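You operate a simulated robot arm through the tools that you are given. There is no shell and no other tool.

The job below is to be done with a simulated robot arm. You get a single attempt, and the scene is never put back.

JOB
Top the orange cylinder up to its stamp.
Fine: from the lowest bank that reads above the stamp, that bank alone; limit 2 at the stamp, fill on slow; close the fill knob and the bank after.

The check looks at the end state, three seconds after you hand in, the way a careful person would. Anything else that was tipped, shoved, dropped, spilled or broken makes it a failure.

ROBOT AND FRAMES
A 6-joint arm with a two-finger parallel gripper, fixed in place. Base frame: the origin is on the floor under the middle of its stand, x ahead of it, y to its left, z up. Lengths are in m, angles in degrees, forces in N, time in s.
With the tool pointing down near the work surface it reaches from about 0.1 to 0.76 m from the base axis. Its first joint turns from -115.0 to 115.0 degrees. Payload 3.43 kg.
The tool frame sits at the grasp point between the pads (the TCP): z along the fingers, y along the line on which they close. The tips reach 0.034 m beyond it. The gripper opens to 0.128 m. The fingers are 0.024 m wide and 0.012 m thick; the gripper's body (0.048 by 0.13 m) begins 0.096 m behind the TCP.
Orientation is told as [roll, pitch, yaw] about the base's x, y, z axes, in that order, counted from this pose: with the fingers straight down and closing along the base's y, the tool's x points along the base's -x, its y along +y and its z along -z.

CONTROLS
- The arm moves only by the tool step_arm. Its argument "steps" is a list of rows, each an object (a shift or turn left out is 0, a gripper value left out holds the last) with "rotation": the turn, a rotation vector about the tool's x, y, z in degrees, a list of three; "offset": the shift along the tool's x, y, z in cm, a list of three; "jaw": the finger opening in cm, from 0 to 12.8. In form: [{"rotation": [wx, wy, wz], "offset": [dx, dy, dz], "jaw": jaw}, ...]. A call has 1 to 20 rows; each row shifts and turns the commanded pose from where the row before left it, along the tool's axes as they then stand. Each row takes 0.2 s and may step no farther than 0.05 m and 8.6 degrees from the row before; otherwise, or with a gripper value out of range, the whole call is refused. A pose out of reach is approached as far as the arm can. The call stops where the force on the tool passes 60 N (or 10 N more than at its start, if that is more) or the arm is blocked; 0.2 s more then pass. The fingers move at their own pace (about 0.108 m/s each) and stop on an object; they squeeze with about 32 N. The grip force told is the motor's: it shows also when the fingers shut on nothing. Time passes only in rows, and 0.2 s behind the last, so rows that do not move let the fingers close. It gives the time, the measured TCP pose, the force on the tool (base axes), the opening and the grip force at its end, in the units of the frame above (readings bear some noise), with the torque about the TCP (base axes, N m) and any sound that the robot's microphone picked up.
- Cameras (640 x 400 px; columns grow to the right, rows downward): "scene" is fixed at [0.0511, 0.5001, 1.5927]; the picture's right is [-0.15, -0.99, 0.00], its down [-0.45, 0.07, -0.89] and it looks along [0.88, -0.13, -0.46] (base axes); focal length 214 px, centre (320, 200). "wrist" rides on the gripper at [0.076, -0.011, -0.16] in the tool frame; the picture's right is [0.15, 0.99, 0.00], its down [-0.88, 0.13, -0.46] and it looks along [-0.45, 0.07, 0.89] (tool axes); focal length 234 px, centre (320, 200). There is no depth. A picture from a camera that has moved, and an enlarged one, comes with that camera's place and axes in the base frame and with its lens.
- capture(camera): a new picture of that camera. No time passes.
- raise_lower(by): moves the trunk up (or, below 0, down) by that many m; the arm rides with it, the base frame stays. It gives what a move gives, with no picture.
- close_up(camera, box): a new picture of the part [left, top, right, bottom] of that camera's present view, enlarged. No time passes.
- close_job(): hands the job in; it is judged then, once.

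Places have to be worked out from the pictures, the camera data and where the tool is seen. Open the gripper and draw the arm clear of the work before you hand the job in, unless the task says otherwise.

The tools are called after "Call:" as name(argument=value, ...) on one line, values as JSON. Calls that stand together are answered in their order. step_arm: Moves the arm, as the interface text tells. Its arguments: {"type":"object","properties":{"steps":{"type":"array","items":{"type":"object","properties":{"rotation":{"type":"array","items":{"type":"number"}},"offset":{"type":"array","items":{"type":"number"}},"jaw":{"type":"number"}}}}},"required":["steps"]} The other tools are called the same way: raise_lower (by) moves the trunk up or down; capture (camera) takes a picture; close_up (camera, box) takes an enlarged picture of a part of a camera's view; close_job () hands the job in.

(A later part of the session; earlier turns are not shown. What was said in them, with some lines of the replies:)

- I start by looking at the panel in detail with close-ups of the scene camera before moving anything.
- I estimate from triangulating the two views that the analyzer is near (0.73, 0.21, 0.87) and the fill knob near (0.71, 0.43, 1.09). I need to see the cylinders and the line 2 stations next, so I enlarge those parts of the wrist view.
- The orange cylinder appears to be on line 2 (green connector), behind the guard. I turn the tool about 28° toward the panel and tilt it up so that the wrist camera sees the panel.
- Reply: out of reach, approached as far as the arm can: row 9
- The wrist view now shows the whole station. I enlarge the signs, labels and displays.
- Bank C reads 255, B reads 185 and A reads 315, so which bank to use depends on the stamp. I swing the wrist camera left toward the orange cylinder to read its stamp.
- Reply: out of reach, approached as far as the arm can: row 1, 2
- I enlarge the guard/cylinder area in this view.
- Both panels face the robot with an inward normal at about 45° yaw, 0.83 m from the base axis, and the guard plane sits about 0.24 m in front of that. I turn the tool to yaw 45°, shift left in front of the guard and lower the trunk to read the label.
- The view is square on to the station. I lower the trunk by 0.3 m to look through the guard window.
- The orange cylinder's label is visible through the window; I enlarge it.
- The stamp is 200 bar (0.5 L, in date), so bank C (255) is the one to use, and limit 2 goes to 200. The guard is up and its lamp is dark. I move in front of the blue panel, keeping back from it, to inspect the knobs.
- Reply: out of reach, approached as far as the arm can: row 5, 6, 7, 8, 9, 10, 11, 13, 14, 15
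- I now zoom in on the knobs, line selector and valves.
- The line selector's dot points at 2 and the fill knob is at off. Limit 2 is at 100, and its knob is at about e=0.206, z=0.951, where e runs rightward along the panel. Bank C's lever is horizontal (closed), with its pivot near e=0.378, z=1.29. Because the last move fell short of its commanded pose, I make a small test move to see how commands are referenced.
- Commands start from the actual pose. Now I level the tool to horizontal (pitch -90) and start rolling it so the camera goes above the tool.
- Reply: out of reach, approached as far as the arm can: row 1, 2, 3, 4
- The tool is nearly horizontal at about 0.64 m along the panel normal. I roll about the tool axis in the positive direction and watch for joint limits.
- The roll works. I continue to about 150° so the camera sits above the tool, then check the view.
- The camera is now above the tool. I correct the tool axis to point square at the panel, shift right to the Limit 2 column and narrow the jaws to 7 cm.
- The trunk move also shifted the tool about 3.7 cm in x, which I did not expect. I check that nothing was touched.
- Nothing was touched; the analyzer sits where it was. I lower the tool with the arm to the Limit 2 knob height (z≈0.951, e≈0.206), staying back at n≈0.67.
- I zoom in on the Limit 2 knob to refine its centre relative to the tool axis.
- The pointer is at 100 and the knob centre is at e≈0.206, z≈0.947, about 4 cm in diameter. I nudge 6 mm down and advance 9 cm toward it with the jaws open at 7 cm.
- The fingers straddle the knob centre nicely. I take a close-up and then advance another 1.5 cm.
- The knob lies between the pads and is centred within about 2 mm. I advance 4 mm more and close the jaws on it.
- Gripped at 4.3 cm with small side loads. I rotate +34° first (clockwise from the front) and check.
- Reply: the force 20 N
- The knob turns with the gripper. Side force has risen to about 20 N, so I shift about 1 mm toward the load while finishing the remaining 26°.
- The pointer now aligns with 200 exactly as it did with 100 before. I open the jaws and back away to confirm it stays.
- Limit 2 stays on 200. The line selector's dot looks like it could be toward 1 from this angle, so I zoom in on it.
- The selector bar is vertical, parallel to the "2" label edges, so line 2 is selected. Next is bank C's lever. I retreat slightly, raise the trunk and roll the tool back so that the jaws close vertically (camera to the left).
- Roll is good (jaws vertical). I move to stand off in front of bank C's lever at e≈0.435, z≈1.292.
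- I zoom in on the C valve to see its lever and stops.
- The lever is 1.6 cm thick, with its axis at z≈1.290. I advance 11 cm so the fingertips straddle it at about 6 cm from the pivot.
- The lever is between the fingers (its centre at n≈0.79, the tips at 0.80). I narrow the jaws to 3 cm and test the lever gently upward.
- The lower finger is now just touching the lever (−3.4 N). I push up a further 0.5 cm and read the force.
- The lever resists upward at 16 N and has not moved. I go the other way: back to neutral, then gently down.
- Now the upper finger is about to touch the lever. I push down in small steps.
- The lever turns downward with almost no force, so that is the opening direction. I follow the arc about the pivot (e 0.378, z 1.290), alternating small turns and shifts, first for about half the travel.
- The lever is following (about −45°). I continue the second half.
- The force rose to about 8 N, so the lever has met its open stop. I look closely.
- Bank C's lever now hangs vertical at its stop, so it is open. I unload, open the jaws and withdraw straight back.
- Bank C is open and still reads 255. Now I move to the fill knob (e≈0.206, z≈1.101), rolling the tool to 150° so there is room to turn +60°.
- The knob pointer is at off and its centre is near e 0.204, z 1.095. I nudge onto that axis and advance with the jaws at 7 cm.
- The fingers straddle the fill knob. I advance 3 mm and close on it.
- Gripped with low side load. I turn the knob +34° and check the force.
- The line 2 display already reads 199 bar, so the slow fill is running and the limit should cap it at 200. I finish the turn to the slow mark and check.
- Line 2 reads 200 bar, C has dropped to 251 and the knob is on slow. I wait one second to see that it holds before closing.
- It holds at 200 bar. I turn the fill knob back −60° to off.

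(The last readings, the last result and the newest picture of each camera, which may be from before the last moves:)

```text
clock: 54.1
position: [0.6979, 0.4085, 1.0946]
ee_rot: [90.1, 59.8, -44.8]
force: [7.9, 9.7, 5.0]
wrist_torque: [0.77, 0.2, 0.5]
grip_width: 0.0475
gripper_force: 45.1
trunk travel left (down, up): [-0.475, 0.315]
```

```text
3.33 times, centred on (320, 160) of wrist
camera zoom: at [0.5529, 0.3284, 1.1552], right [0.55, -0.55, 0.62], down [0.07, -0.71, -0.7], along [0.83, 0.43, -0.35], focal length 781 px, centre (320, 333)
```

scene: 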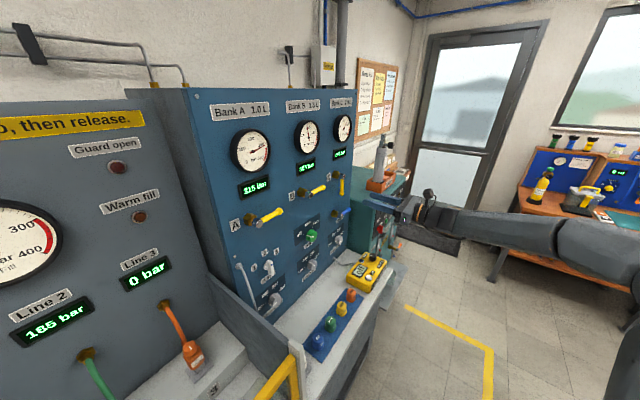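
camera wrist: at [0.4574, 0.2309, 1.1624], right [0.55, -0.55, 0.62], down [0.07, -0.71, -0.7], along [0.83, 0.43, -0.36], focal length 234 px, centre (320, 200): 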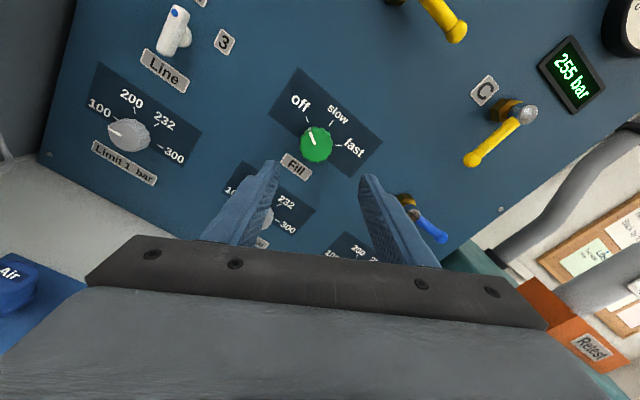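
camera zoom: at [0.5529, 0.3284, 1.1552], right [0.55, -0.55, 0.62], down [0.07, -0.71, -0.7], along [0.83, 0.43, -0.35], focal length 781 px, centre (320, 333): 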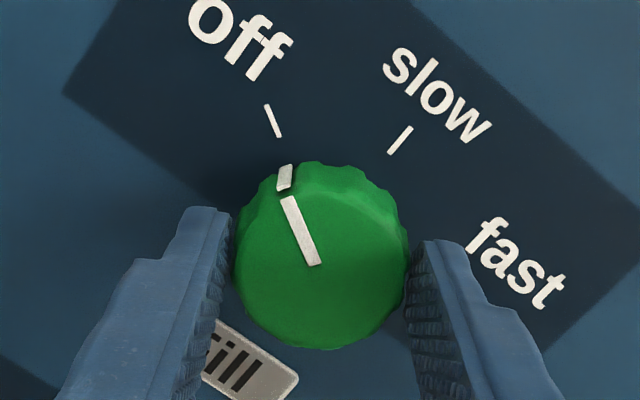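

The fill knob is back at off, identical to the picture before turning. I release and back away.

Call:
step_arm(steps=[{"jaw": 7}, {"jaw": 7}, {"jaw": 7}, {"offset": [0, 0, -4]}, {"offset": [0, 0, -4]}, {"offset": [0, 0, -4.5]}])

Call:
close_up(camera="wrist", box=[240, 80, 400, 200])

Call:
close_up(camera="scene", box=[0, 90, 380, 330])

```text
clock: 55.5
position: [0.6085, 0.321, 1.0941]
ee_rot: [89.9, 59.9, -44.9]
force: [1.1, 0.4, -0.8]
wrist_torque: [0.04, -0.02, 0.01]
grip_width: 0.0699
gripper_force: 0.0
trunk travel left (down, up): [-0.475, 0.315]
```

```text
3.33 times, centred on (320, 140) of wrist
camera zoom: at [0.464, 0.24, 1.1549], right [0.55, -0.55, 0.62], down [0.07, -0.71, -0.7], along [0.83, 0.43, -0.36], focal length 781 px, centre (320, 400)
```

zoom: 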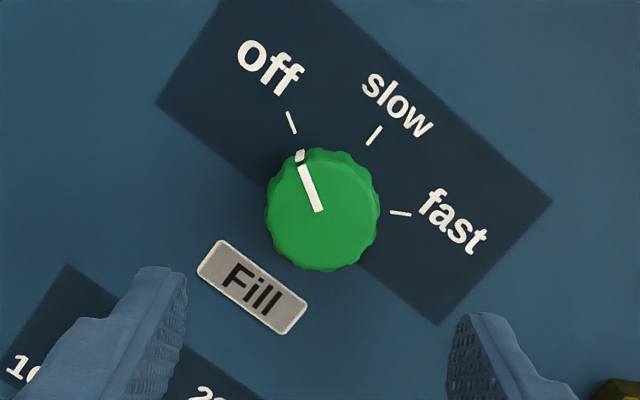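

```text
1.67 times, centred on (190, 210) of scene
camera zoom: at [0.0511, 0.5001, 1.5927], right [-0.15, -0.99, 0.0], down [-0.45, 0.07, -0.89], along [0.88, -0.13, -0.46], focal length 358 px, centre (537, 183)
```

zoom: 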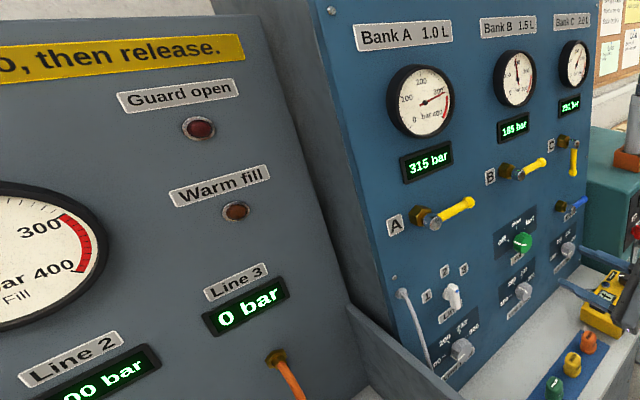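

Fill is off and released. Now to close bank C: I roll to about 176° and move in front of the hanging lever (e≈0.378, z≈1.232).

Call:
step_arm(steps=[{"rotation": [0, 0, 8.5], "jaw": 5}, {"rotation": [0, 0, 8.5]}, {"rotation": [0, 0, 8.5]}, {"rotation": [0, 0, 0.6]}, {"offset": [2.51, 3.68, 0]}, {"offset": [2.51, 3.68, 0]}, {"offset": [2.51, 3.68, 0]}, {"offset": [2.51, 3.68, 0]}, {"offset": [2.51, 3.68, 0]}])

Call:
capture(camera="wrist")

```text
clock: 57.5
position: [0.7356, 0.1974, 1.235]
ee_rot: [90.2, 86.1, -44.9]
force: [-1.1, 0.2, 0.4]
wrist_torque: [-0.01, 0.01, -0.01]
grip_width: 0.0501
gripper_force: 0.1
trunk travel left (down, up): [-0.475, 0.315]
```

```text
taken
camera wrist: at [0.6104, 0.0951, 1.3097], right [0.69, -0.69, 0.22], down [-0.19, -0.46, -0.87], along [0.7, 0.56, -0.44], focal length 234 px, centre (320, 200)
```

wrist: 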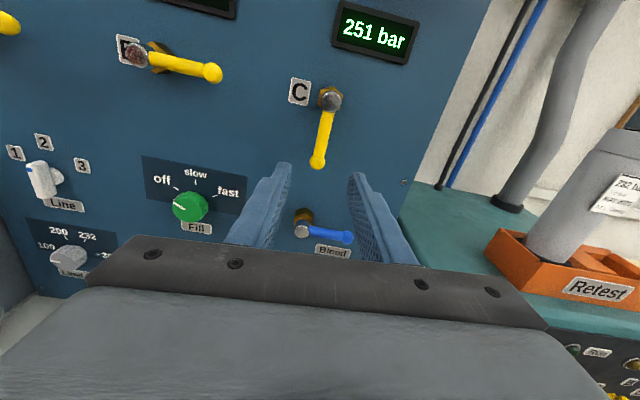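

Aligned with the lever (e 0.3805). I advance 10.8 cm to straddle it, then narrow the jaws to 3 cm.

Call:
step_arm(steps=[{"offset": [0, 0, 4]}, {"offset": [0, 0, 4]}, {"offset": [0, 0, 2.8]}, {"jaw": 3}, {"jaw": 3}])

Call:
close_up(camera="wrist", box=[240, 60, 400, 240])

```text
clock: 58.8
position: [0.8099, 0.2713, 1.2334]
ee_rot: [90.5, 86.0, -44.4]
force: [0.8, -0.3, 0.1]
wrist_torque: [-0.01, -0.03, -0.01]
grip_width: 0.0299
gripper_force: 0.1
trunk travel left (down, up): [-0.475, 0.315]
```

```text
2.22 times, centred on (320, 150) of wrist
camera zoom: at [0.6865, 0.17, 1.3083], right [0.69, -0.69, 0.22], down [-0.19, -0.46, -0.87], along [0.7, 0.56, -0.44], focal length 520 px, centre (320, 311)
```

zoom: 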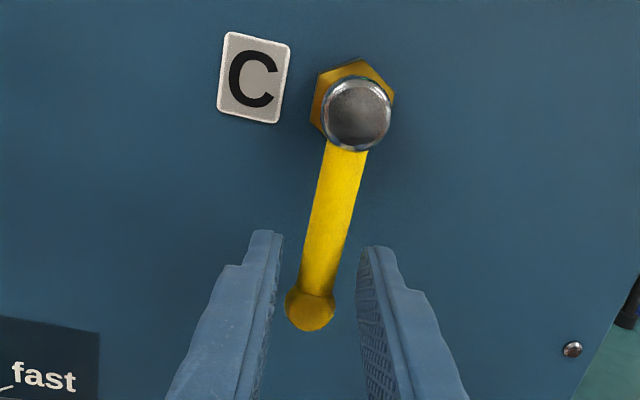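

The lever is centred between the fingers. I follow the arc back up, first about half the travel.

Call:
step_arm(steps=[{"rotation": [0, 0, -8.5]}, {"offset": [-0.068, 0.863, 0]}, {"rotation": [0, 0, -8.5]}, {"offset": [-0.068, 0.863, 0]}, {"rotation": [0, 0, -8.5]}, {"offset": [-0.068, 0.863, 0]}, {"rotation": [0, 0, -8.5]}, {"offset": [-0.068, 0.863, 0]}, {"rotation": [0, 0, -8.5]}, {"offset": [-0.068, 0.863, 0]}, {"rotation": [0, 0, -8.5]}, {"offset": [-0.068, 0.863, 0]}])

Call:
close_up(camera="wrist", box=[240, 60, 400, 240])

```text
clock: 61.4
position: [0.8404, 0.2396, 1.2568]
ee_rot: [90.1, 34.9, -44.8]
force: [0.2, 0.1, 0.2]
wrist_torque: [-0.03, 0.03, -0.02]
grip_width: 0.0304
gripper_force: 1.0
trunk travel left (down, up): [-0.475, 0.315]
```

```text
2.22 times, centred on (320, 150) of wrist
camera zoom: at [0.6805, 0.1752, 1.2919], right [0.32, -0.32, 0.89], down [0.24, -0.89, -0.4], along [0.92, 0.34, -0.2], focal length 520 px, centre (320, 311)
```

zoom: 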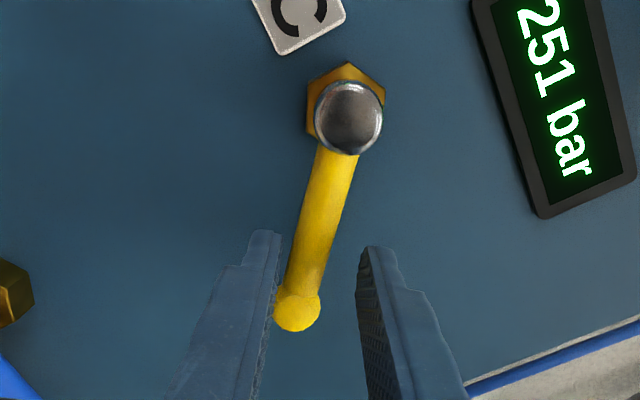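

The lever follows with negligible force. I finish the arc to the closed stop.

Call:
step_arm(steps=[{"rotation": [0, 0, -8.5]}, {"offset": [-0.068, 0.863, 0]}, {"rotation": [0, 0, -8.5]}, {"offset": [-0.068, 0.863, 0]}, {"rotation": [0, 0, -8.5]}, {"offset": [-0.068, 0.863, 0]}, {"rotation": [0, 0, -8.5]}, {"offset": [-0.068, 0.863, 0]}])

Call:
step_arm(steps=[{"offset": [-0.02, 0.3, 0]}, {"offset": [-0.02, 0.3, 0]}])

Call:
close_up(camera="wrist", box=[240, 60, 400, 240])

```text
clock: 63.1
position: [0.8484, 0.234, 1.2897]
ee_rot: [90.1, 0.9, -45.0]
force: [-0.4, 0.2, -0.4]
wrist_torque: [0.01, 0.01, -0.03]
grip_width: 0.0304
gripper_force: 0.3
trunk travel left (down, up): [-0.475, 0.315]
```

```text
clock: 63.8
position: [0.849, 0.2339, 1.2958]
ee_rot: [90.0, 1.0, -45.0]
force: [0.1, -0.4, -1.0]
wrist_torque: [-0.02, -0.01, -0.04]
grip_width: 0.0304
gripper_force: 0.9
trunk travel left (down, up): [-0.475, 0.315]
```

```text
2.22 times, centred on (320, 150) of wrist
camera zoom: at [0.683, 0.1734, 1.2864], right [-0.09, 0.09, 0.99], down [0.3, -0.95, 0.12], along [0.95, 0.31, 0.06], focal length 520 px, centre (320, 311)
```

zoom: 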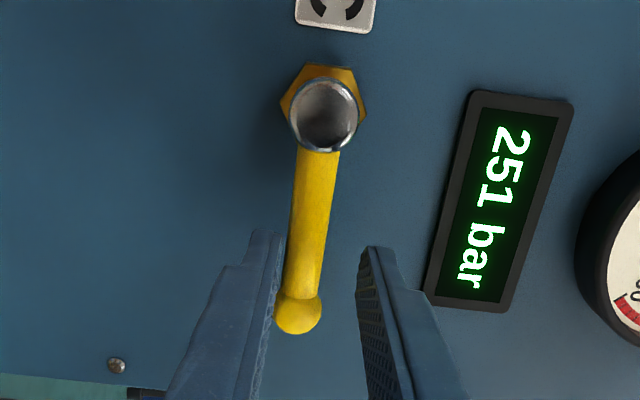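

The lever is nearly horizontal with only 1 N on it. I push a few more millimetres to seat it on the closed stop.

Call:
step_arm(steps=[{"offset": [0, 0.2, 0]}, {"offset": [0, 0.2, 0]}])

Call:
close_up(camera="wrist", box=[240, 60, 400, 240])

```text
clock: 64.3
position: [0.8498, 0.234, 1.2977]
ee_rot: [90.0, 1.0, -45.0]
force: [-2.2, 1.3, -6.8]
wrist_torque: [-0.16, 0.13, 0.07]
grip_width: 0.0337
gripper_force: 4.0
trunk travel left (down, up): [-0.475, 0.315]
```

```text
2.22 times, centred on (320, 150) of wrist
camera zoom: at [0.6834, 0.1732, 1.2892], right [-0.09, 0.09, 0.99], down [0.3, -0.95, 0.12], along [0.95, 0.31, 0.06], focal length 520 px, centre (320, 311)
```

zoom: 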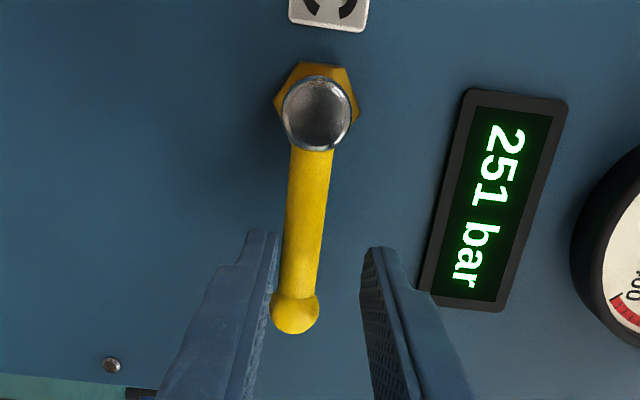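

The lever is seated on its closed stop (6.8 N, same as the first upward test). I centre, open the jaws and withdraw straight back.

Call:
step_arm(steps=[{"jaw": 5}, {"offset": [0, -0.6, 0], "jaw": 5}, {"jaw": 5}, {"offset": [0, 0, -4]}, {"offset": [0, 0, -4]}, {"offset": [0, 0, -4]}])

Call:
capture(camera="wrist")

Call:
capture(camera="scene")

```text
clock: 65.8
position: [0.7635, 0.1485, 1.2913]
ee_rot: [90.0, 1.1, -44.9]
force: [-0.1, 0.5, -0.5]
wrist_torque: [0.01, -0.01, 0.0]
grip_width: 0.0503
gripper_force: 0.1
trunk travel left (down, up): [-0.475, 0.315]
```

```text
taken
camera wrist: at [0.5992, 0.0891, 1.2826], right [-0.09, 0.09, 0.99], down [0.3, -0.95, 0.12], along [0.95, 0.31, 0.06], focal length 234 px, centre (320, 200)
```

wrist: 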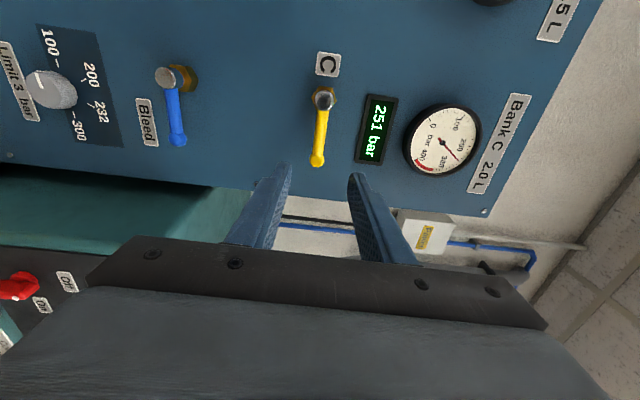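

```text
taken
```

scene: 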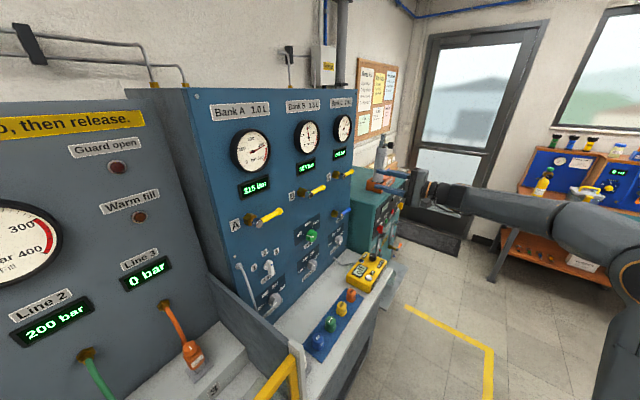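

Everything looks right. I draw the arm back clear of the work, open the gripper, and take final check pictures.

Call:
step_arm(steps=[{"offset": [0, 0, -3]}, {"offset": [0, 0, -3]}, {"offset": [0, 0, -3]}, {"offset": [0, 0, -3]}, {"jaw": 12}, {"jaw": 12}, {"jaw": 12}])

Call:
capture(camera="wrist")

Call:
close_up(camera="scene", box=[0, 90, 220, 400])

Call:
close_up(camera="scene", box=[220, 80, 400, 200])

Call:
close_up(camera="scene", box=[230, 190, 410, 350])

```text
clock: 67.3
position: [0.6805, 0.0641, 1.2951]
ee_rot: [90.1, 0.9, -44.9]
force: [-0.5, -0.3, 0.5]
wrist_torque: [0.0, 0.0, 0.01]
grip_width: 0.1202
gripper_force: 0.0
trunk travel left (down, up): [-0.475, 0.315]
```

```text
taken
camera wrist: at [0.5142, 0.0041, 1.285], right [-0.09, 0.09, 0.99], down [0.3, -0.95, 0.12], along [0.95, 0.31, 0.06], focal length 234 px, centre (320, 200)
```

wrist: 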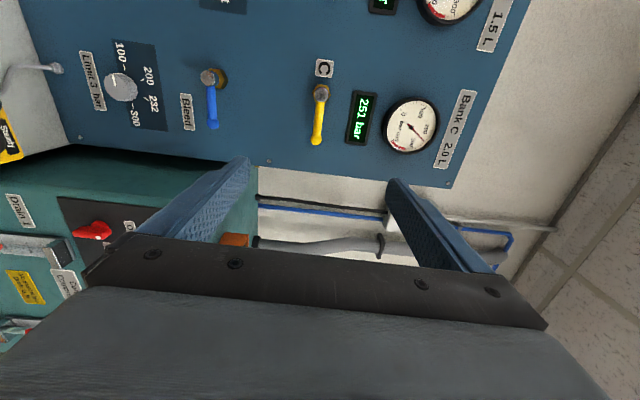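

```text
1.29 times, centred on (110, 245) of scene
camera zoom: at [0.0511, 0.5001, 1.5927], right [-0.15, -0.99, 0.0], down [-0.45, 0.07, -0.89], along [0.88, -0.13, -0.46], focal length 277 px, centre (591, 142)
```

zoom: 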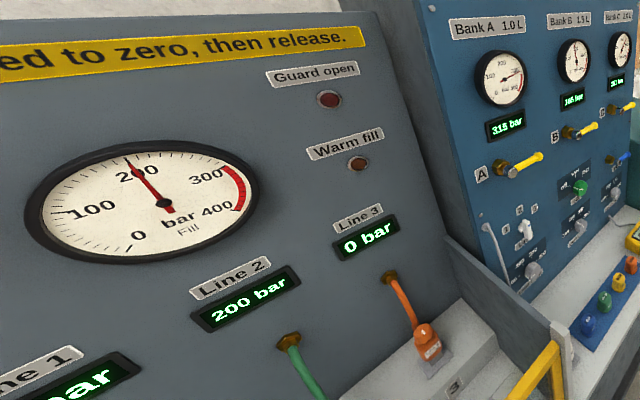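

```text
3.33 times, centred on (310, 140) of scene
camera zoom: at [0.0511, 0.5001, 1.5927], right [-0.15, -0.99, 0.0], down [-0.45, 0.07, -0.89], along [0.88, -0.13, -0.46], focal length 715 px, centre (353, 400)
```

zoom: 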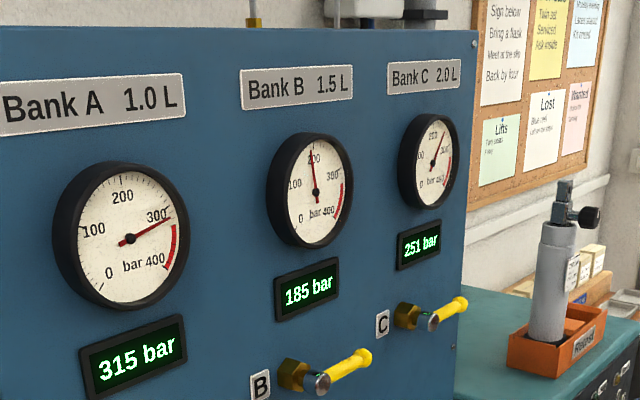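

```text
2.50 times, centred on (320, 270) of scene
camera zoom: at [0.0511, 0.5001, 1.5927], right [-0.15, -0.99, 0.0], down [-0.45, 0.07, -0.89], along [0.88, -0.13, -0.46], focal length 536 px, centre (320, 25)
```

zoom: 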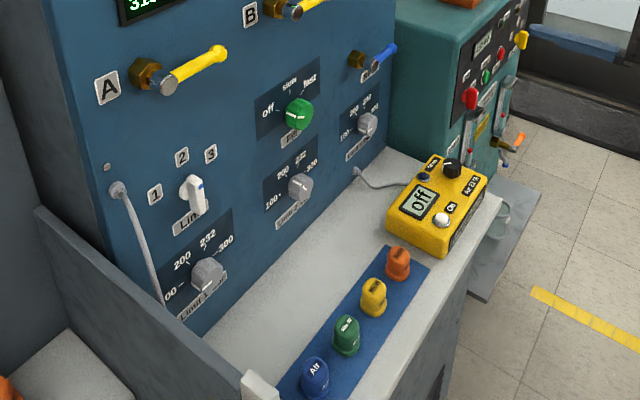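

Line 2 holds at 200 bar, matching the stamp. C reads 251 with its lever closed, A (315) and B (185) are unchanged, fill is off and limit 2 is on 200. Nothing else has moved, and the gripper is open with the arm clear of the work. I hand the job in.

Call:
close_job()

```text
The job is handed in.
```

The orange cylinder is topped up to its 200 bar stamp, and I've handed the job in. I haven't seen the result of the check.

- **Bank:** I filled from bank C alone. It read 255 bar, the lowest bank above the stamp (A reads 315, B reads 185). C dropped to 251 bar; A and B are unchanged.
- **Fill:** I set limit 2 to 200 and put the fill knob on slow. The line 2 display stopped at 200 bar and was still there at my last look, about 15 seconds later.
- **After:** The fill knob is back at off and bank C's lever is closed against its stop. Limit 2 is still at 200.
- **Surroundings:** Nothing else looked moved in the final pictures. The gripper is open and the arm is clear of the panel.

While finding which way bank C's lever opens, I pressed it upward against its closed stop with about 16 N before turning it down. It showed no sign of damage.
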